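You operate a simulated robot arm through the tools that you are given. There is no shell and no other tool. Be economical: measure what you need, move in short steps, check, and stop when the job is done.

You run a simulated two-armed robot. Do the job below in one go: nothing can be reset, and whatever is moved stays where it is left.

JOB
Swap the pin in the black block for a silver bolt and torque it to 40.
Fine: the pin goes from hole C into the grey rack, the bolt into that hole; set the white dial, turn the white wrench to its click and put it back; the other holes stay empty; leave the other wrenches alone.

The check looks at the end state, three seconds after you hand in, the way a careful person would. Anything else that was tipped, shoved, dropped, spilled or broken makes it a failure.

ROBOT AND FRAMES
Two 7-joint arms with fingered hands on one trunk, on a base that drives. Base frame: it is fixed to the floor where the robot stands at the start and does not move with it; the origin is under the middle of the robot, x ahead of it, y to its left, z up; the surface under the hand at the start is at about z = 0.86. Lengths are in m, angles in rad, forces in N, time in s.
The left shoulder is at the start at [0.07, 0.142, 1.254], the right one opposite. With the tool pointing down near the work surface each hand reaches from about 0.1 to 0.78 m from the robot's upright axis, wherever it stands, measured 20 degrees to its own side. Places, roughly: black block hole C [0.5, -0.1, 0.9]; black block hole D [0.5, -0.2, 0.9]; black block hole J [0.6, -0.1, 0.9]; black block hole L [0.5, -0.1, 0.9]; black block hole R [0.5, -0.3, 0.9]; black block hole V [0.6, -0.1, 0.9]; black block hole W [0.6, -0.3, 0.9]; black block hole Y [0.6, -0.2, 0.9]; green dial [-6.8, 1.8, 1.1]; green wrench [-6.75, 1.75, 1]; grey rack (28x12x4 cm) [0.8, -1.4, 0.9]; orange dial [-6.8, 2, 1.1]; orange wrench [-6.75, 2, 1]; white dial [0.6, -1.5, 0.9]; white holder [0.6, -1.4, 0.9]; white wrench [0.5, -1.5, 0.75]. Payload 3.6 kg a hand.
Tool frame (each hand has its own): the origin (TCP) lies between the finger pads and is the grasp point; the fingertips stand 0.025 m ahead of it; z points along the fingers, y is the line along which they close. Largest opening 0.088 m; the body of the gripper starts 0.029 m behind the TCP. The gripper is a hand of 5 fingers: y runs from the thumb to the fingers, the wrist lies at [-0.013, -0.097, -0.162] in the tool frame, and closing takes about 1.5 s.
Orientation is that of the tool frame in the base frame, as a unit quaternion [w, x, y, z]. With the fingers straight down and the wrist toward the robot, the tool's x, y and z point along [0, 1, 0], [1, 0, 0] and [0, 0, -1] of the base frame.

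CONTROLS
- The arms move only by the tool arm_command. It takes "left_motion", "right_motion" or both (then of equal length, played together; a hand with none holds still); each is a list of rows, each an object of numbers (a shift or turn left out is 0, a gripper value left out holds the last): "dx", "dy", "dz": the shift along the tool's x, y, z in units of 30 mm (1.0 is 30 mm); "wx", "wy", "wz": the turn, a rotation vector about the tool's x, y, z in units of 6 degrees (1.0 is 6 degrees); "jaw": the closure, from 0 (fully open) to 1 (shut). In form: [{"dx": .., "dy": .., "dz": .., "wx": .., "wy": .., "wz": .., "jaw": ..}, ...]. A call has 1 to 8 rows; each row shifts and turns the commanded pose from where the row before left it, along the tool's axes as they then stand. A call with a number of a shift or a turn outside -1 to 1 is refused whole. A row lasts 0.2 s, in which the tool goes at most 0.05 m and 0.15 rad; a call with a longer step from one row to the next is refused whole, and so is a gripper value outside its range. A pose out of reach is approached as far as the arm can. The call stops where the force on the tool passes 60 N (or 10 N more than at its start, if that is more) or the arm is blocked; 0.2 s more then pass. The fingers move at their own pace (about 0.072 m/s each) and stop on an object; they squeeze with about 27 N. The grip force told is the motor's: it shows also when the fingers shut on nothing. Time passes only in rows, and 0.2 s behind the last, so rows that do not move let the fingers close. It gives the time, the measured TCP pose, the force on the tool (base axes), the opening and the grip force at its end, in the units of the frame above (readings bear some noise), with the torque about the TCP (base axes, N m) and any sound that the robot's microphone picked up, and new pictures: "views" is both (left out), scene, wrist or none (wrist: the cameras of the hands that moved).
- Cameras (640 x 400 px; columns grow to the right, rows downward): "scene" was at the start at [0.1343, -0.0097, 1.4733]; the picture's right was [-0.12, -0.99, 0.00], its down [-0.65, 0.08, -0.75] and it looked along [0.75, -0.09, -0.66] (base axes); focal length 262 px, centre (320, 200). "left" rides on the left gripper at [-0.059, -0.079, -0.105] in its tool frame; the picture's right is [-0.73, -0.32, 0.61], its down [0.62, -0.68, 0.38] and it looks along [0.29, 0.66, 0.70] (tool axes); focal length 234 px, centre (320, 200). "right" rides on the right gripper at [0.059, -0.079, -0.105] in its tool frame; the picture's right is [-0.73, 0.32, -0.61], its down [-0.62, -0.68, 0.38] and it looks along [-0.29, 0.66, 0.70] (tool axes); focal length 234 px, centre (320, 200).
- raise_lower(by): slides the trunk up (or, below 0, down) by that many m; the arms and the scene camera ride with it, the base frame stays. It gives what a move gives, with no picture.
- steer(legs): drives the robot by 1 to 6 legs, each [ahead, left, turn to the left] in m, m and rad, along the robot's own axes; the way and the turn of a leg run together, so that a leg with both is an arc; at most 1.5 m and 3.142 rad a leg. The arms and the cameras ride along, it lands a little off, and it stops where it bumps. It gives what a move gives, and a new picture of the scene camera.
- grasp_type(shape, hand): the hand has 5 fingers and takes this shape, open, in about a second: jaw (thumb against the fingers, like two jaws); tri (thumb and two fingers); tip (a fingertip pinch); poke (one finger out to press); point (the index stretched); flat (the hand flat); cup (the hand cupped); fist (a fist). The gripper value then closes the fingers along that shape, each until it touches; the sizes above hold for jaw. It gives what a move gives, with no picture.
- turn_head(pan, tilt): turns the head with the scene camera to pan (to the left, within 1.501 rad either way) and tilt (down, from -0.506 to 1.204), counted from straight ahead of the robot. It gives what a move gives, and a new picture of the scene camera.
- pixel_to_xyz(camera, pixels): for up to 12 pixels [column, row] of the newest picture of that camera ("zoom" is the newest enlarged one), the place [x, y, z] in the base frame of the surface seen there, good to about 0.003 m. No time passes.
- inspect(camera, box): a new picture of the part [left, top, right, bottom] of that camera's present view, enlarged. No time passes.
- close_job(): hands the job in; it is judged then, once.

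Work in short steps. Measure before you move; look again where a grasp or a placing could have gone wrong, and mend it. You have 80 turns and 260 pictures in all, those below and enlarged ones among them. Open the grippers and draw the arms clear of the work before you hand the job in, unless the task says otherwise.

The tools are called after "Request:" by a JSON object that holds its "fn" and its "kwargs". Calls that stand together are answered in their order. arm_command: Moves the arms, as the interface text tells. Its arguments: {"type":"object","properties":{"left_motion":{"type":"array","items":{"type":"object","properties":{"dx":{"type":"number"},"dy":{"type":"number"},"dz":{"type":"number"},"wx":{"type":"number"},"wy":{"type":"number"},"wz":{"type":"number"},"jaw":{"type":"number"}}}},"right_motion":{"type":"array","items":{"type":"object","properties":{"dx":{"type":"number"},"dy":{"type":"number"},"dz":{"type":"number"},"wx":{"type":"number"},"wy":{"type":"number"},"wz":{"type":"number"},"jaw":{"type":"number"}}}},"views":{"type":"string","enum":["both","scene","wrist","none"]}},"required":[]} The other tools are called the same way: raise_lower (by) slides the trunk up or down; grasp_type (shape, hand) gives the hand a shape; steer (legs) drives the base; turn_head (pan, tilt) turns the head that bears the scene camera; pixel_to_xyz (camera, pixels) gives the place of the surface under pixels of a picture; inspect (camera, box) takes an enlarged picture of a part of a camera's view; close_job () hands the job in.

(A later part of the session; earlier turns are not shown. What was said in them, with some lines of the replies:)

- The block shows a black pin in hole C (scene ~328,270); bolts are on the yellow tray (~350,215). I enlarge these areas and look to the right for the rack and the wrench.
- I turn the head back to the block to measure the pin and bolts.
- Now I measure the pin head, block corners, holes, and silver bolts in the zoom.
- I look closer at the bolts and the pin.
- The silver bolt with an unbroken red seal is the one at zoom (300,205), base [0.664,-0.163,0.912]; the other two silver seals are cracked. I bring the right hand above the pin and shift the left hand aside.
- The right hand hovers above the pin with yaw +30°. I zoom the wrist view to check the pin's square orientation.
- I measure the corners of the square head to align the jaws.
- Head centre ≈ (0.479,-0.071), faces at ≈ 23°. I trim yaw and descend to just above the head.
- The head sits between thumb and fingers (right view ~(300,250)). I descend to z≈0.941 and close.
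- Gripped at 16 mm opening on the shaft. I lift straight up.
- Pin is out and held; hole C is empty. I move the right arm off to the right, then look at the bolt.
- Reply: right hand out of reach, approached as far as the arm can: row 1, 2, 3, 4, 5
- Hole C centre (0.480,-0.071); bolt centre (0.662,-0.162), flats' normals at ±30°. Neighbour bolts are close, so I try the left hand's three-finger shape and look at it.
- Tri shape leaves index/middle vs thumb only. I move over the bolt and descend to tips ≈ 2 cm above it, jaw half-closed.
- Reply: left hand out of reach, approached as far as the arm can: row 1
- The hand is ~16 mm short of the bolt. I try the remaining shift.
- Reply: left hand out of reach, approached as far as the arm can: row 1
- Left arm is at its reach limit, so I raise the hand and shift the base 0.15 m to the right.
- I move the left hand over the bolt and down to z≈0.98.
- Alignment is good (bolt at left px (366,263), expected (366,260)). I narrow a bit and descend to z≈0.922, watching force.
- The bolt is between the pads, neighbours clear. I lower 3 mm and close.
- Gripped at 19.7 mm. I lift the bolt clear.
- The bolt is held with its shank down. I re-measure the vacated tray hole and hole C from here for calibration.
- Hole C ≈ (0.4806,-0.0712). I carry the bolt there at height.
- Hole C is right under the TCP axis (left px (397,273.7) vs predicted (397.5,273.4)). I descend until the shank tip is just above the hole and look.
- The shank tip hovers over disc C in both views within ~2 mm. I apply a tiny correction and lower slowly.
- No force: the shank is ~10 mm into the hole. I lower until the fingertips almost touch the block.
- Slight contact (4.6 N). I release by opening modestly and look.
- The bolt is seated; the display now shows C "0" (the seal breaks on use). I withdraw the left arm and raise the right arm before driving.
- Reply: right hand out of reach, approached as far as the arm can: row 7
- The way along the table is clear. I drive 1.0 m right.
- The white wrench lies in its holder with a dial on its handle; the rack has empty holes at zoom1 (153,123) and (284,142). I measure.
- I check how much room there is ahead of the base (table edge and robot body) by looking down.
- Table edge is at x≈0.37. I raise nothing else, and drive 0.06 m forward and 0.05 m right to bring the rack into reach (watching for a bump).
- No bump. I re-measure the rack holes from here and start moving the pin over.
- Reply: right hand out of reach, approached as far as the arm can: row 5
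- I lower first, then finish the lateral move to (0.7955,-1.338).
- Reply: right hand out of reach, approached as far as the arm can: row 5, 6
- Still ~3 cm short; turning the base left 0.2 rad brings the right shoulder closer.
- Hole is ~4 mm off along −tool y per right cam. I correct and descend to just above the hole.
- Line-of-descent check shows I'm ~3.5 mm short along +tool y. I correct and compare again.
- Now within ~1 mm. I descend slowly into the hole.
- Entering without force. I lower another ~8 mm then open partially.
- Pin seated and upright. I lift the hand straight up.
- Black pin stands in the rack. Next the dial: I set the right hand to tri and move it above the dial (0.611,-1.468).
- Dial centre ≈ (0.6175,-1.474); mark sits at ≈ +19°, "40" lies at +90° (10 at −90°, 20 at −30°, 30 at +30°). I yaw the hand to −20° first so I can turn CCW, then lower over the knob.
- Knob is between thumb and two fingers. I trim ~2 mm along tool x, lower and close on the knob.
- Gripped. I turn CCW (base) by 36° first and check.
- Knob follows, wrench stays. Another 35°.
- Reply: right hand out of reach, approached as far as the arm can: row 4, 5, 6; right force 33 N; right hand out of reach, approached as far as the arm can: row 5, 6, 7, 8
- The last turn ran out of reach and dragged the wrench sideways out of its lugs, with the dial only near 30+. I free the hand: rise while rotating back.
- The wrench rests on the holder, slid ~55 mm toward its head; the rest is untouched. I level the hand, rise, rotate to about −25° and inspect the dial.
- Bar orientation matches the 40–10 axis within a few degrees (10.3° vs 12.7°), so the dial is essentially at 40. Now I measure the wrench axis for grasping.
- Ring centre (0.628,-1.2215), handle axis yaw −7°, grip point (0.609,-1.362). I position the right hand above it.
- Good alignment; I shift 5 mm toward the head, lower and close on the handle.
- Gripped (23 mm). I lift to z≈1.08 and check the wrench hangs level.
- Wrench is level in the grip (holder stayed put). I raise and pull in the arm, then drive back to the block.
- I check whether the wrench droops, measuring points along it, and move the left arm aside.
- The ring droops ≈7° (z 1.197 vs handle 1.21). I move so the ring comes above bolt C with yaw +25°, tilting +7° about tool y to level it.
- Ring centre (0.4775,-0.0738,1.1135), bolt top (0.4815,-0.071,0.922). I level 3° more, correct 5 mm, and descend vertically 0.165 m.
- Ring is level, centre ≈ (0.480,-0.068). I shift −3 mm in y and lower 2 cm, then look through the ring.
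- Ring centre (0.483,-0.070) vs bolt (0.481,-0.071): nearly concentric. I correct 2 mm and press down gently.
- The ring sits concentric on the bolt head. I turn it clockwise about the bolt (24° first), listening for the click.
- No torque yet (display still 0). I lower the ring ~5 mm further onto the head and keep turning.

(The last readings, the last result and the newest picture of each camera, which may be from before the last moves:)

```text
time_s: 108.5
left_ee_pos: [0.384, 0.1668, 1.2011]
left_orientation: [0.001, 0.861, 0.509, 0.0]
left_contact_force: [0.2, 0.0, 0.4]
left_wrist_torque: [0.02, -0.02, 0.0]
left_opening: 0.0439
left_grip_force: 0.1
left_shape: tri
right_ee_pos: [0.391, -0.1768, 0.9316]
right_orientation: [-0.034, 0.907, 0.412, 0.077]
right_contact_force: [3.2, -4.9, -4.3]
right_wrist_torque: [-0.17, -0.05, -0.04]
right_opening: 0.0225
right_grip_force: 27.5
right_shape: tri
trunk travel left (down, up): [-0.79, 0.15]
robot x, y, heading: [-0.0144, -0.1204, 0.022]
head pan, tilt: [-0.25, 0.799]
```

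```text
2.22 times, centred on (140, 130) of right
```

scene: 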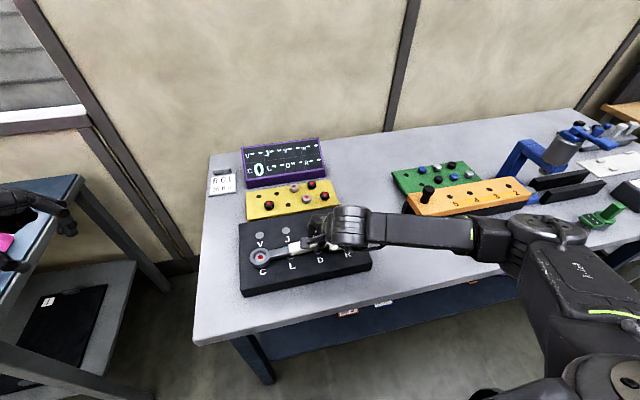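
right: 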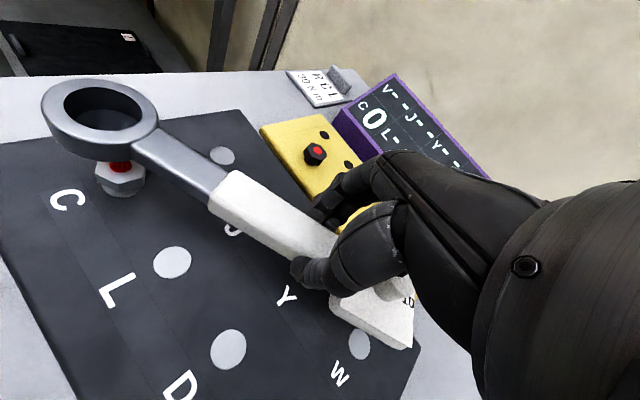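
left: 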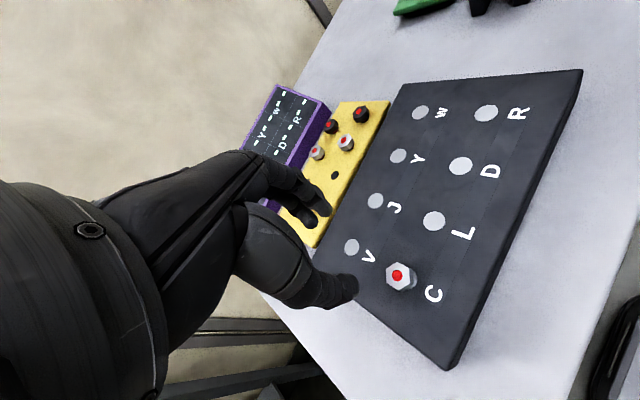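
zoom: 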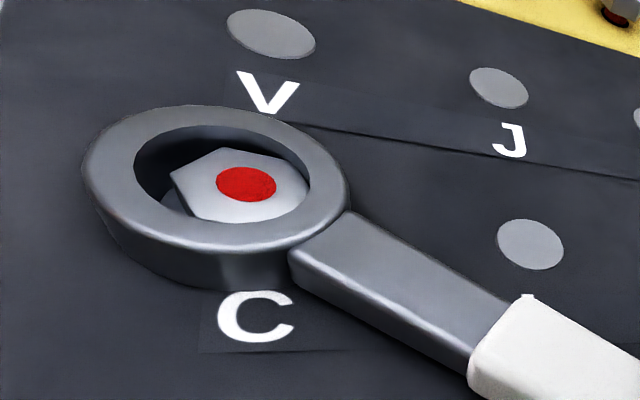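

Ring is a few mm off-centre now and there's no torque. I measure ring and bolt heights.

Request:
{"fn": "pixel_to_xyz", "kwargs": {"camera": "zoom", "pixels": [[90, 160], [340, 190], [215, 115], [210, 240], [245, 185], [205, 205], [290, 195], [400, 270], [540, 330], [160, 270], [255, 345]]}}

Request:
{"fn": "inspect", "kwargs": {"camera": "scene", "box": [235, 235, 295, 275]}}

```text
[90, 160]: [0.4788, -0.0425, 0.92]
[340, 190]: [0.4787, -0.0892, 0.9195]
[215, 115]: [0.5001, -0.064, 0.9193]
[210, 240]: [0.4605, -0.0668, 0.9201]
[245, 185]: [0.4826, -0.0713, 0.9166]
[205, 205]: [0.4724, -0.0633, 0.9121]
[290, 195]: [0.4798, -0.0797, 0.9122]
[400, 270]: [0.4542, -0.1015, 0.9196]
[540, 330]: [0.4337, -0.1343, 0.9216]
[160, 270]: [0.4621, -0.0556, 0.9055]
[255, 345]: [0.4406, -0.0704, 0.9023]
```

```text
10.00 times, centred on (265, 255) of scene
```

zoom: 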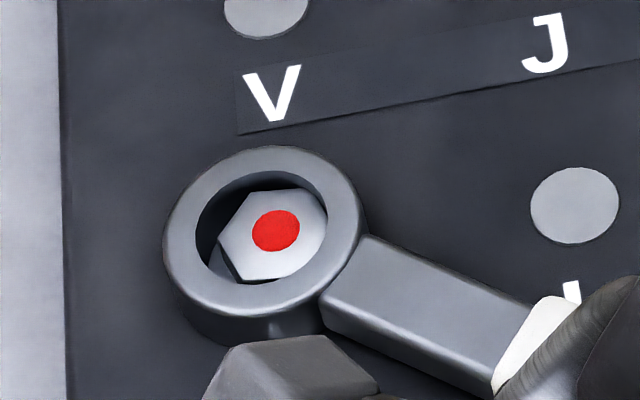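

The bolt has run down (head top 0.922→0.915), so it is now snug and torque should follow. I lift the ring, swing back 66°, reseat, and turn again.

Request:
{"fn": "arm_command", "kwargs": {"right_motion": [{"dz": -0.985, "dx": 0.174}, {"wz": -0.985, "wx": 0.174}, {"dx": -0.026, "dy": 0.494, "wz": -0.985, "wx": 0.174}, {"dx": -0.026, "dy": 0.494, "wz": -0.985, "wx": 0.174}, {"dx": -0.026, "dy": 0.494, "wz": -0.985, "wx": 0.174}, {"dx": -0.026, "dy": 0.494, "wz": -0.985, "wx": 0.174}, {"dx": -0.026, "dy": 0.494, "wz": -0.985, "wx": 0.174}, {"dx": -0.026, "dy": 0.494, "wz": -0.985, "wx": 0.174}], "views": "none"}}

Request:
{"fn": "arm_command", "kwargs": {"right_motion": [{"dx": -0.026, "dy": 0.494, "wz": -0.985, "wx": 0.174}, {"dx": -0.026, "dy": 0.494, "wz": -0.985, "wx": 0.174}, {"dx": -0.026, "dy": 0.494, "wz": -0.985, "wx": 0.174}, {"dx": -0.026, "dy": 0.494, "wz": -0.985, "wx": 0.174}, {"dx": -0.026, "dy": 0.494}, {"dz": 0.5, "dx": -0.087}, {"dz": 0.485, "dx": -0.087}, {}], "views": "none"}}

Request:
{"fn": "inspect", "kwargs": {"camera": "scene", "box": [235, 235, 295, 275]}}

Request:
{"fn": "arm_command", "kwargs": {"right_motion": [{"dx": 0.019, "dy": -0.477, "wz": 0.985, "wx": -0.174}, {"dx": 0.019, "dy": -0.477, "wz": 0.985, "wx": -0.174}, {"dx": 0.019, "dy": -0.477, "wz": 0.985, "wx": -0.174}, {"dx": 0.019, "dy": -0.477, "wz": 0.985, "wx": -0.174}], "views": "none"}}

Request:
{"fn": "inspect", "kwargs": {"camera": "scene", "box": [210, 130, 350, 290]}}

```text
time_s: 110.3
left_ee_pos: [0.383, 0.1654, 1.1998]
left_orientation: [0.0, 0.861, 0.509, 0.001]
left_contact_force: [0.7, 1.0, -0.6]
left_wrist_torque: [-0.03, 0.01, -0.01]
left_opening: 0.0439
left_grip_force: 0.1
left_shape: tri
right_ee_pos: [0.4715, -0.2098, 0.9629]
right_orientation: [-0.062, 0.697, 0.712, 0.061]
right_contact_force: [0.3, 0.5, -4.7]
right_wrist_torque: [-0.07, 0.01, -0.02]
right_opening: 0.0226
right_grip_force: 27.5
right_shape: tri
trunk travel left (down, up): [-0.79, 0.15]
robot x, y, heading: [-0.0155, -0.1143, 0.02]
head pan, tilt: [-0.25, 0.799]
```

```text
time_s: 112.2
left_ee_pos: [0.3842, 0.1654, 1.2005]
left_orientation: [0.001, 0.861, 0.509, 0.0]
left_contact_force: [-0.4, -0.3, -1.3]
left_wrist_torque: [-0.02, 0.0, 0.01]
left_opening: 0.0434
left_grip_force: 0.0
left_shape: tri
right_ee_pos: [0.5426, -0.1971, 0.9334]
right_orientation: [-0.073, 0.535, 0.84, 0.046]
right_contact_force: [-0.1, 0.3, -3.5]
right_wrist_torque: [0.0, -0.01, -0.01]
right_opening: 0.0225
right_grip_force: 26.8
right_shape: tri
trunk travel left (down, up): [-0.79, 0.15]
robot x, y, heading: [-0.0084, -0.1127, 0.019]
head pan, tilt: [-0.25, 0.799]
```

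```text
10.00 times, centred on (265, 255) of scene
```

zoom: 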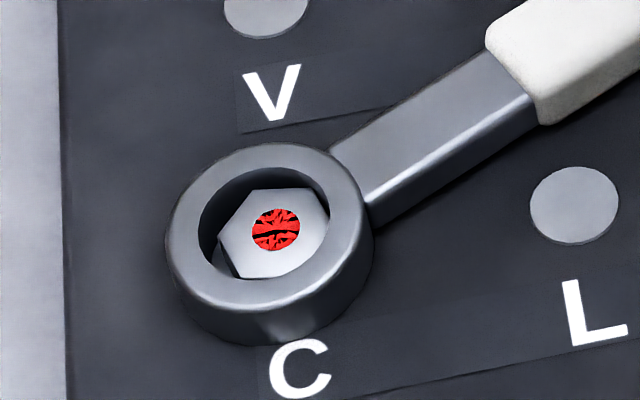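

```text
time_s: 113.2
left_ee_pos: [0.3828, 0.1663, 1.1989]
left_orientation: [-0.001, 0.861, 0.509, -0.001]
left_contact_force: [0.5, 0.2, 0.5]
left_wrist_torque: [0.03, -0.03, 0.0]
left_opening: 0.0438
left_grip_force: 0.0
left_shape: tri
right_ee_pos: [0.4886, -0.2116, 0.9322]
right_orientation: [-0.061, 0.698, 0.711, 0.06]
right_contact_force: [1.6, 0.2, -2.2]
right_wrist_torque: [-0.01, -0.08, 0.02]
right_opening: 0.0225
right_grip_force: 27.0
right_shape: tri
trunk travel left (down, up): [-0.79, 0.15]
robot x, y, heading: [-0.0141, -0.1158, 0.019]
head pan, tilt: [-0.25, 0.799]
```

```text
2.50 times, centred on (280, 210) of scene
5 turns are left
```

zoom: 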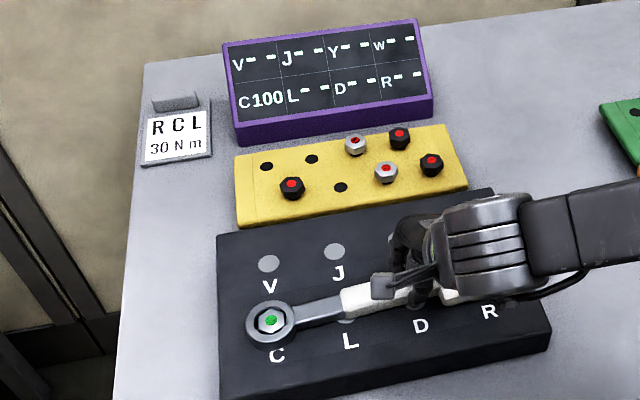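

Display shows C 100 and the bolt's mark turned green: torque reached. With few turns left I lift off, drive back and approach the holder in one go.

Request:
{"fn": "arm_command", "kwargs": {"right_motion": [{"dz": -0.5, "dx": 0.087}, {"dz": -0.985, "dx": 0.174}, {"dz": -0.985, "dx": 0.174}, {"dz": -0.985, "dx": 0.174}, {"dz": -0.985, "dx": 0.174}, {"dz": -0.985, "dx": 0.174}, {"dz": -0.985, "dx": 0.174}, {"dz": -0.985, "dx": 0.174}], "views": "none"}}

Request:
{"fn": "arm_command", "kwargs": {"right_motion": [{"dz": -0.985, "dx": 0.174, "dy": -0.5}, {"dz": -0.985, "dx": 0.174, "dy": -0.5}, {"dy": -0.7}, {"dy": -0.7}, {"dy": -0.5}], "views": "none"}}

Request:
{"fn": "steer", "kwargs": {"legs": [[0, 0, -0.019], [0.01, -0.55, 0], [0, -0.56, 0]]}}

Request:
{"fn": "arm_command", "kwargs": {"right_motion": [{"dy": 0.75, "dx": -0.37, "dz": -0.065}, {"dy": 0.75, "dx": -0.37, "dz": -0.065}, {"dy": 0.75, "dx": -0.37, "dz": -0.065}, {"dy": 0.75, "dx": -0.37, "dz": -0.065}, {"dy": 0.75, "dx": -0.37, "dz": -0.065}, {"dy": 0.75, "dx": -0.37, "dz": -0.065}, {"dy": 0.75, "dx": -0.37, "dz": -0.065}, {"dy": 0.75, "dx": -0.37, "dz": -0.065}], "views": "none"}}

Request:
{"fn": "arm_command", "kwargs": {"right_motion": [{"dz": 0.906, "dx": -0.16}, {"dz": 0.906, "dx": -0.16}, {"dz": 0.906, "dx": -0.16}, {"dz": 0.906, "dx": -0.16}, {"dz": 0.906, "dx": -0.16}, {"dz": 0.906, "dx": -0.16}, {"dz": 0.906, "dx": -0.16}, {}], "views": "both"}}

Request:
{"fn": "inspect", "kwargs": {"camera": "scene", "box": [250, 150, 430, 270]}}

```text
time_s: 115.0
left_ee_pos: [0.3813, 0.1667, 1.1995]
left_orientation: [-0.001, 0.861, 0.509, 0.001]
left_contact_force: [0.0, 0.0, -0.1]
left_wrist_torque: [0.06, -0.03, -0.02]
left_opening: 0.0439
left_grip_force: 0.0
left_shape: tri
right_ee_pos: [0.4877, -0.2118, 1.1606]
right_orientation: [-0.062, 0.698, 0.711, 0.06]
right_contact_force: [0.1, -0.7, -5.2]
right_wrist_torque: [-0.03, -0.01, 0.0]
right_opening: 0.0229
right_grip_force: 26.6
right_shape: tri
trunk travel left (down, up): [-0.79, 0.15]
robot x, y, heading: [-0.0121, -0.1171, 0.016]
head pan, tilt: [-0.25, 0.799]
```

```text
time_s: 116.2
left_ee_pos: [0.3818, 0.1668, 1.2006]
left_orientation: [-0.001, 0.86, 0.51, 0.0]
left_contact_force: [0.6, 0.3, -0.1]
left_wrist_torque: [0.0, 0.0, 0.02]
left_opening: 0.0437
left_grip_force: 0.1
left_shape: tri
right_ee_pos: [0.3997, -0.2128, 1.2194]
right_orientation: [-0.062, 0.699, 0.71, 0.06]
right_contact_force: [-0.3, -0.4, -4.5]
right_wrist_torque: [-0.05, 0.0, 0.03]
right_opening: 0.0226
right_grip_force: 27.5
right_shape: tri
trunk travel left (down, up): [-0.79, 0.15]
robot x, y, heading: [-0.0118, -0.1147, 0.019]
head pan, tilt: [-0.25, 0.799]
```

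```text
time_s: 122.4
left_ee_pos: [0.3973, -0.946, 1.2001]
left_orientation: [0.001, 0.866, 0.5, 0.0]
left_contact_force: [-0.4, 0.7, -0.4]
left_wrist_torque: [0.0, -0.02, -0.01]
left_opening: 0.0439
left_grip_force: 0.0
left_shape: tri
right_ee_pos: [0.4085, -1.3247, 1.2198]
right_orientation: [-0.06, 0.706, 0.703, 0.061]
right_contact_force: [-0.3, 0.3, -4.3]
right_wrist_torque: [-0.1, -0.02, -0.02]
right_opening: 0.0227
right_grip_force: 27.0
right_shape: tri
trunk travel left (down, up): [-0.79, 0.15]
robot x, y, heading: [-0.007, -1.2209, 0.0]
head pan, tilt: [-0.25, 0.799]
```

scene: 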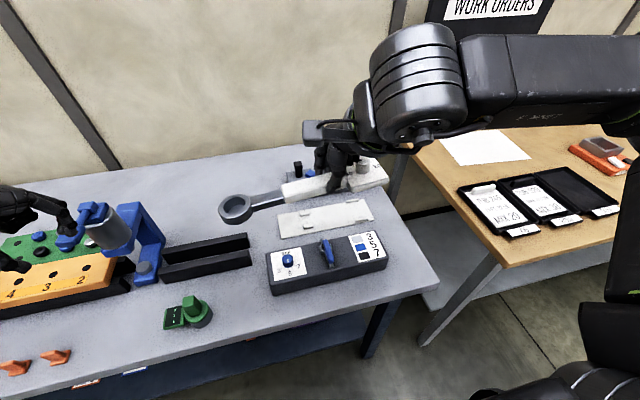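

```text
time_s: 124.2
left_ee_pos: [0.3984, -0.9469, 1.1993]
left_orientation: [-0.001, 0.866, 0.5, 0.0]
left_contact_force: [0.2, -0.8, -0.2]
left_wrist_torque: [0.0, 0.0, 0.01]
left_opening: 0.0435
left_grip_force: 0.1
left_shape: tri
right_ee_pos: [0.5904, -1.4174, 1.2193]
right_orientation: [-0.061, 0.706, 0.703, 0.061]
right_contact_force: [-0.4, -0.2, -3.8]
right_wrist_torque: [-0.07, -0.02, 0.03]
right_opening: 0.0226
right_grip_force: 27.2
right_shape: tri
trunk travel left (down, up): [-0.79, 0.15]
robot x, y, heading: [-0.0014, -1.2146, 0.005]
head pan, tilt: [-0.25, 0.799]
```

```text
time_s: 126.0
left_ee_pos: [0.3984, -0.947, 1.1997]
left_orientation: [0.0, 0.866, 0.5, 0.0]
left_contact_force: [-0.9, -0.1, 0.3]
left_wrist_torque: [0.01, 0.01, -0.01]
left_opening: 0.0439
left_grip_force: 0.0
left_shape: tri
right_ee_pos: [0.5879, -1.4193, 1.0264]
right_orientation: [-0.06, 0.705, 0.703, 0.062]
right_contact_force: [-0.7, -0.5, -4.4]
right_wrist_torque: [-0.08, -0.01, 0.01]
right_opening: 0.0229
right_grip_force: 27.3
right_shape: tri
trunk travel left (down, up): [-0.79, 0.15]
robot x, y, heading: [-0.0044, -1.2229, 0.001]
head pan, tilt: [-0.25, 0.799]
```

scene: 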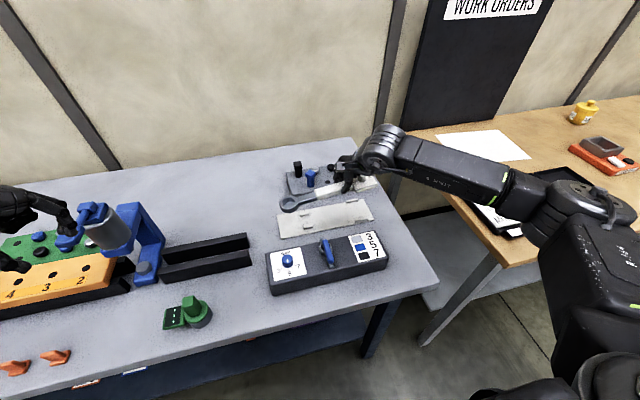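
right: 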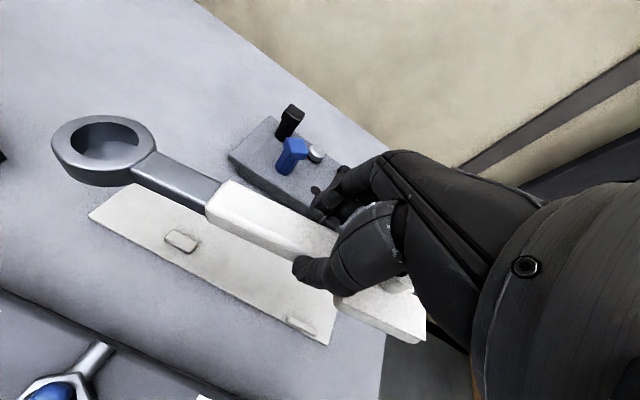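

```text
3.33 times, centred on (340, 210) of scene
4 turns are left
```

zoom: 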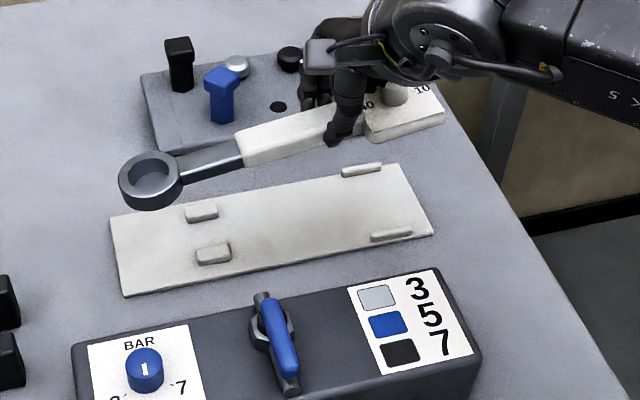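

Now I measure the holder lugs and the carried wrench precisely in both views.

Request:
{"fn": "pixel_to_xyz", "kwargs": {"camera": "zoom", "pixels": [[202, 210], [213, 250], [362, 169], [391, 235], [112, 219], [127, 293], [122, 180], [180, 180], [150, 156], [152, 200], [260, 145], [400, 120]]}}

Request:
{"fn": "pixel_to_xyz", "kwargs": {"camera": "right", "pixels": [[55, 143], [153, 147], [103, 118], [103, 172], [182, 241], [300, 323], [230, 195], [310, 240], [370, 300], [92, 215], [136, 186], [330, 343]]}}

```text
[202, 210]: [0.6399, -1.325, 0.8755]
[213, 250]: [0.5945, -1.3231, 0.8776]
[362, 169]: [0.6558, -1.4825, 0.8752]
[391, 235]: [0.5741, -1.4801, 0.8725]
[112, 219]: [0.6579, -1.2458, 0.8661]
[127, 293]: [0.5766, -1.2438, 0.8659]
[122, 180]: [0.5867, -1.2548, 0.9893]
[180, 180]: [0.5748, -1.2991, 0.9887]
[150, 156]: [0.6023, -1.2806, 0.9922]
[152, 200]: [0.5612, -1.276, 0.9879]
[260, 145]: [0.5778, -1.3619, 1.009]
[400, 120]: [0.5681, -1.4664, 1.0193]
```

```text
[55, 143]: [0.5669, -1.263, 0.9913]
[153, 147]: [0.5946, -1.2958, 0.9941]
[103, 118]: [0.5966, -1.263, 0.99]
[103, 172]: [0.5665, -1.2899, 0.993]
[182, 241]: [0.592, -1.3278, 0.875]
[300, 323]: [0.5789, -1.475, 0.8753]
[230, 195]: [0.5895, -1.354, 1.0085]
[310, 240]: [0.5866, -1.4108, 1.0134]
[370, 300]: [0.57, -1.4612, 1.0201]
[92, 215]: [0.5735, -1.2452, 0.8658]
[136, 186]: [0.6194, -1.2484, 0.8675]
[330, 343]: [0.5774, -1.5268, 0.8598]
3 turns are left
```

Holder axis is x≈0.6165; ring is at (0.581,-1.278) with a ~9° droop that will flatten on contact. I shift +29 mm in x, trim angles, lower to z≈0.897, release, and lift.

Request:
{"fn": "arm_command", "kwargs": {"right_motion": [{"dy": 0.977, "wz": 0.39, "wx": -0.07, "wy": 0.7}, {"dz": 0.872, "dx": -0.22}, {"dz": 0.872, "dx": -0.22}, {"dz": 0.872, "dx": -0.22}, {"dz": 0.727, "dx": -0.184}, {"dz": 0.28, "dx": -0.07}, {"dz": 0.28, "dx": -0.07}, {"dz": 0.27, "dx": -0.07}], "views": "none"}}

Request:
{"fn": "inspect", "kwargs": {"camera": "scene", "box": [250, 150, 430, 270]}}

Request:
{"fn": "arm_command", "kwargs": {"right_motion": [{}, {"jaw": 0.75}, {}, {"jaw": 0.4}, {}, {}, {}, {}], "views": "none"}}

Request:
{"fn": "arm_command", "kwargs": {"right_motion": [{"dz": -0.4, "dx": 0.1}, {"dz": -0.7, "dx": 0.177}, {"dz": -0.96, "dx": 0.24}, {"dz": -0.96, "dx": 0.24}, {"dz": -0.96, "dx": 0.24}, {"dz": -0.96, "dx": 0.24}, {"dz": -0.96, "dx": 0.24}, {"dz": -0.96, "dx": 0.24}], "views": "both"}}

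Request:
{"fn": "inspect", "kwargs": {"camera": "scene", "box": [250, 150, 430, 270]}}

```text
time_s: 127.8
left_ee_pos: [0.3989, -0.9462, 1.2004]
left_orientation: [-0.001, 0.866, 0.5, 0.0]
left_contact_force: [0.1, -0.7, 0.4]
left_wrist_torque: [0.0, 0.02, 0.01]
left_opening: 0.0437
left_grip_force: 0.0
left_shape: tri
right_ee_pos: [0.6169, -1.4179, 0.8969]
right_orientation: [-0.085, 0.717, 0.686, 0.088]
right_contact_force: [-0.7, 0.4, -4.5]
right_wrist_torque: [-0.01, 0.0, -0.01]
right_opening: 0.0224
right_grip_force: 27.1
right_shape: tri
trunk travel left (down, up): [-0.79, 0.15]
robot x, y, heading: [-0.0035, -1.2214, 0.001]
head pan, tilt: [-0.25, 0.799]
```

```text
3.33 times, centred on (340, 210) of scene
```

zoom: 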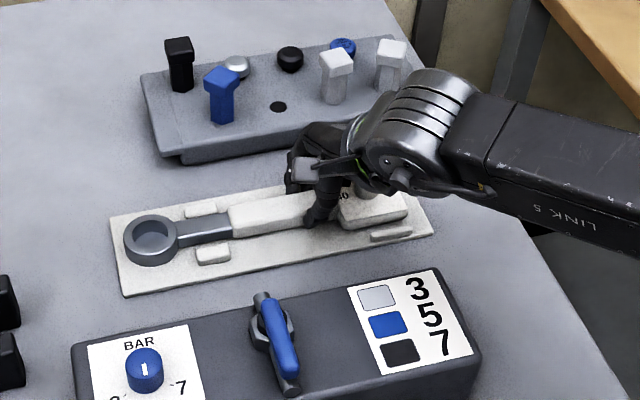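

```text
time_s: 129.6
left_ee_pos: [0.3981, -0.9469, 1.2009]
left_orientation: [0.0, 0.866, 0.5, 0.0]
left_contact_force: [0.2, -0.5, 0.2]
left_wrist_torque: [-0.01, -0.03, -0.02]
left_opening: 0.0436
left_grip_force: 0.0
left_shape: tri
right_ee_pos: [0.6151, -1.4171, 0.8977]
right_orientation: [-0.085, 0.717, 0.686, 0.089]
right_contact_force: [0.5, 0.5, 0.5]
right_wrist_torque: [0.0, 0.0, 0.0]
right_opening: 0.0524
right_grip_force: 0.1
right_shape: tri
trunk travel left (down, up): [-0.79, 0.15]
robot x, y, heading: [0.0014, -1.2202, -0.0]
head pan, tilt: [-0.25, 0.799]
```

```text
time_s: 131.4
left_ee_pos: [0.3969, -0.9465, 1.2]
left_orientation: [0.001, 0.866, 0.5, 0.0]
left_contact_force: [0.6, 0.0, -0.2]
left_wrist_torque: [0.0, -0.01, 0.01]
left_opening: 0.0438
left_grip_force: 0.0
left_shape: tri
right_ee_pos: [0.6139, -1.4182, 1.1102]
right_orientation: [-0.086, 0.717, 0.686, 0.088]
right_contact_force: [0.4, -0.6, 0.9]
right_wrist_torque: [0.01, 0.0, -0.03]
right_opening: 0.0525
right_grip_force: 0.1
right_shape: tri
trunk travel left (down, up): [-0.79, 0.15]
robot x, y, heading: [-0.0018, -1.2186, -0.003]
head pan, tilt: [-0.25, 0.799]
```

scene: 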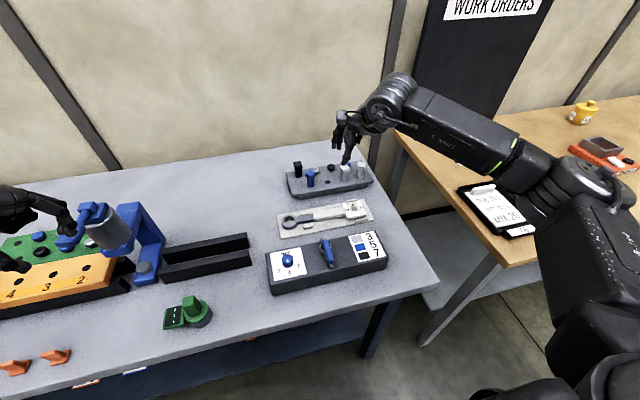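
right: 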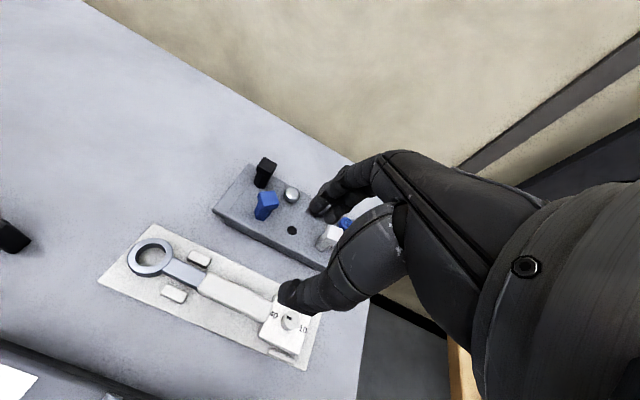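

```text
3.33 times, centred on (340, 210) of scene
2 turns are left
```

zoom: 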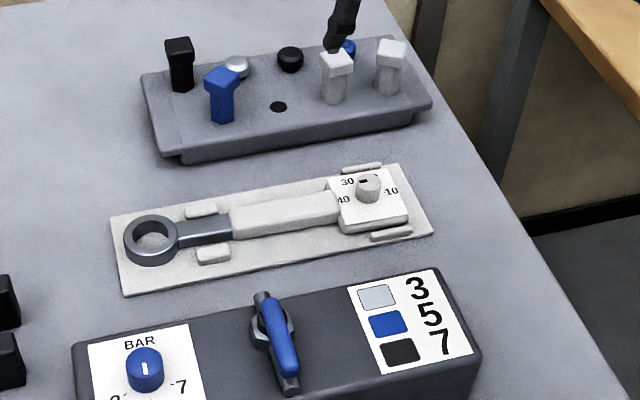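

The wrench lies flat between the holder's lugs, and the pin and rack are in order. I raise the right arm and pull it back clear of the work.

Request:
{"fn": "arm_command", "kwargs": {"right_motion": [{"dz": -0.9, "dx": 0.22}, {"dz": -0.9, "dx": 0.22}, {"dz": -0.9, "dx": 0.22, "dy": -0.4}, {"dy": -0.9}, {"dy": -0.9}, {"dy": -0.9}, {"dy": -0.9, "jaw": 0}, {"dy": -0.5}], "left_motion": [{"jaw": 0}, {}, {}, {}, {}, {}, {}, {}], "views": "scene"}}

```text
time_s: 133.2
left_ee_pos: [0.3972, -0.9472, 1.2011]
left_orientation: [0.0, 0.866, 0.5, 0.0]
left_contact_force: [0.0, -0.3, -0.3]
left_wrist_torque: [-0.04, 0.0, -0.03]
left_opening: 0.0875
left_grip_force: 0.1
left_shape: tri
right_ee_pos: [0.4823, -1.4116, 1.1945]
right_orientation: [-0.085, 0.716, 0.687, 0.089]
right_contact_force: [-0.2, -0.5, 0.6]
right_wrist_torque: [0.03, 0.02, -0.03]
right_opening: 0.0877
right_grip_force: 0.0
right_shape: tri
trunk travel left (down, up): [-0.79, 0.15]
robot x, y, heading: [-0.0003, -1.2176, 0.002]
head pan, tilt: [-0.25, 0.799]
1 turns are left
```

scene: 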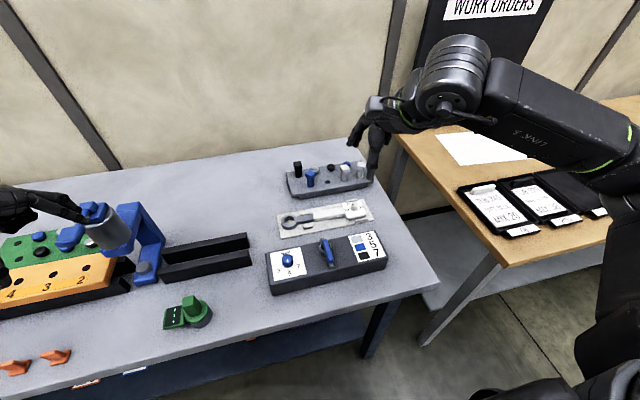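

The arms are clear, both hands are open and the wrench is back in its holder, so I hand the job in.

Request:
{"fn": "close_job", "kwargs": {}}

```text
The job is handed in.
```

I handed the job in with the pin in the grey rack, a fresh silver bolt torqued in hole C, and the white wrench back in its holder. Two things are not certain: the dial setting and the click.

- **Torque:** the display read C 100 and the bolt's mark turned green, but no click sound was reported.
- **Dial:** I set it by eye to within a few degrees of 40, and did not confirm it any other way.
- **Wrench:** while I was turning the dial, the arm ran out of reach and dragged the wrench about 5 cm along its holder. I later put it back flat between the lugs.
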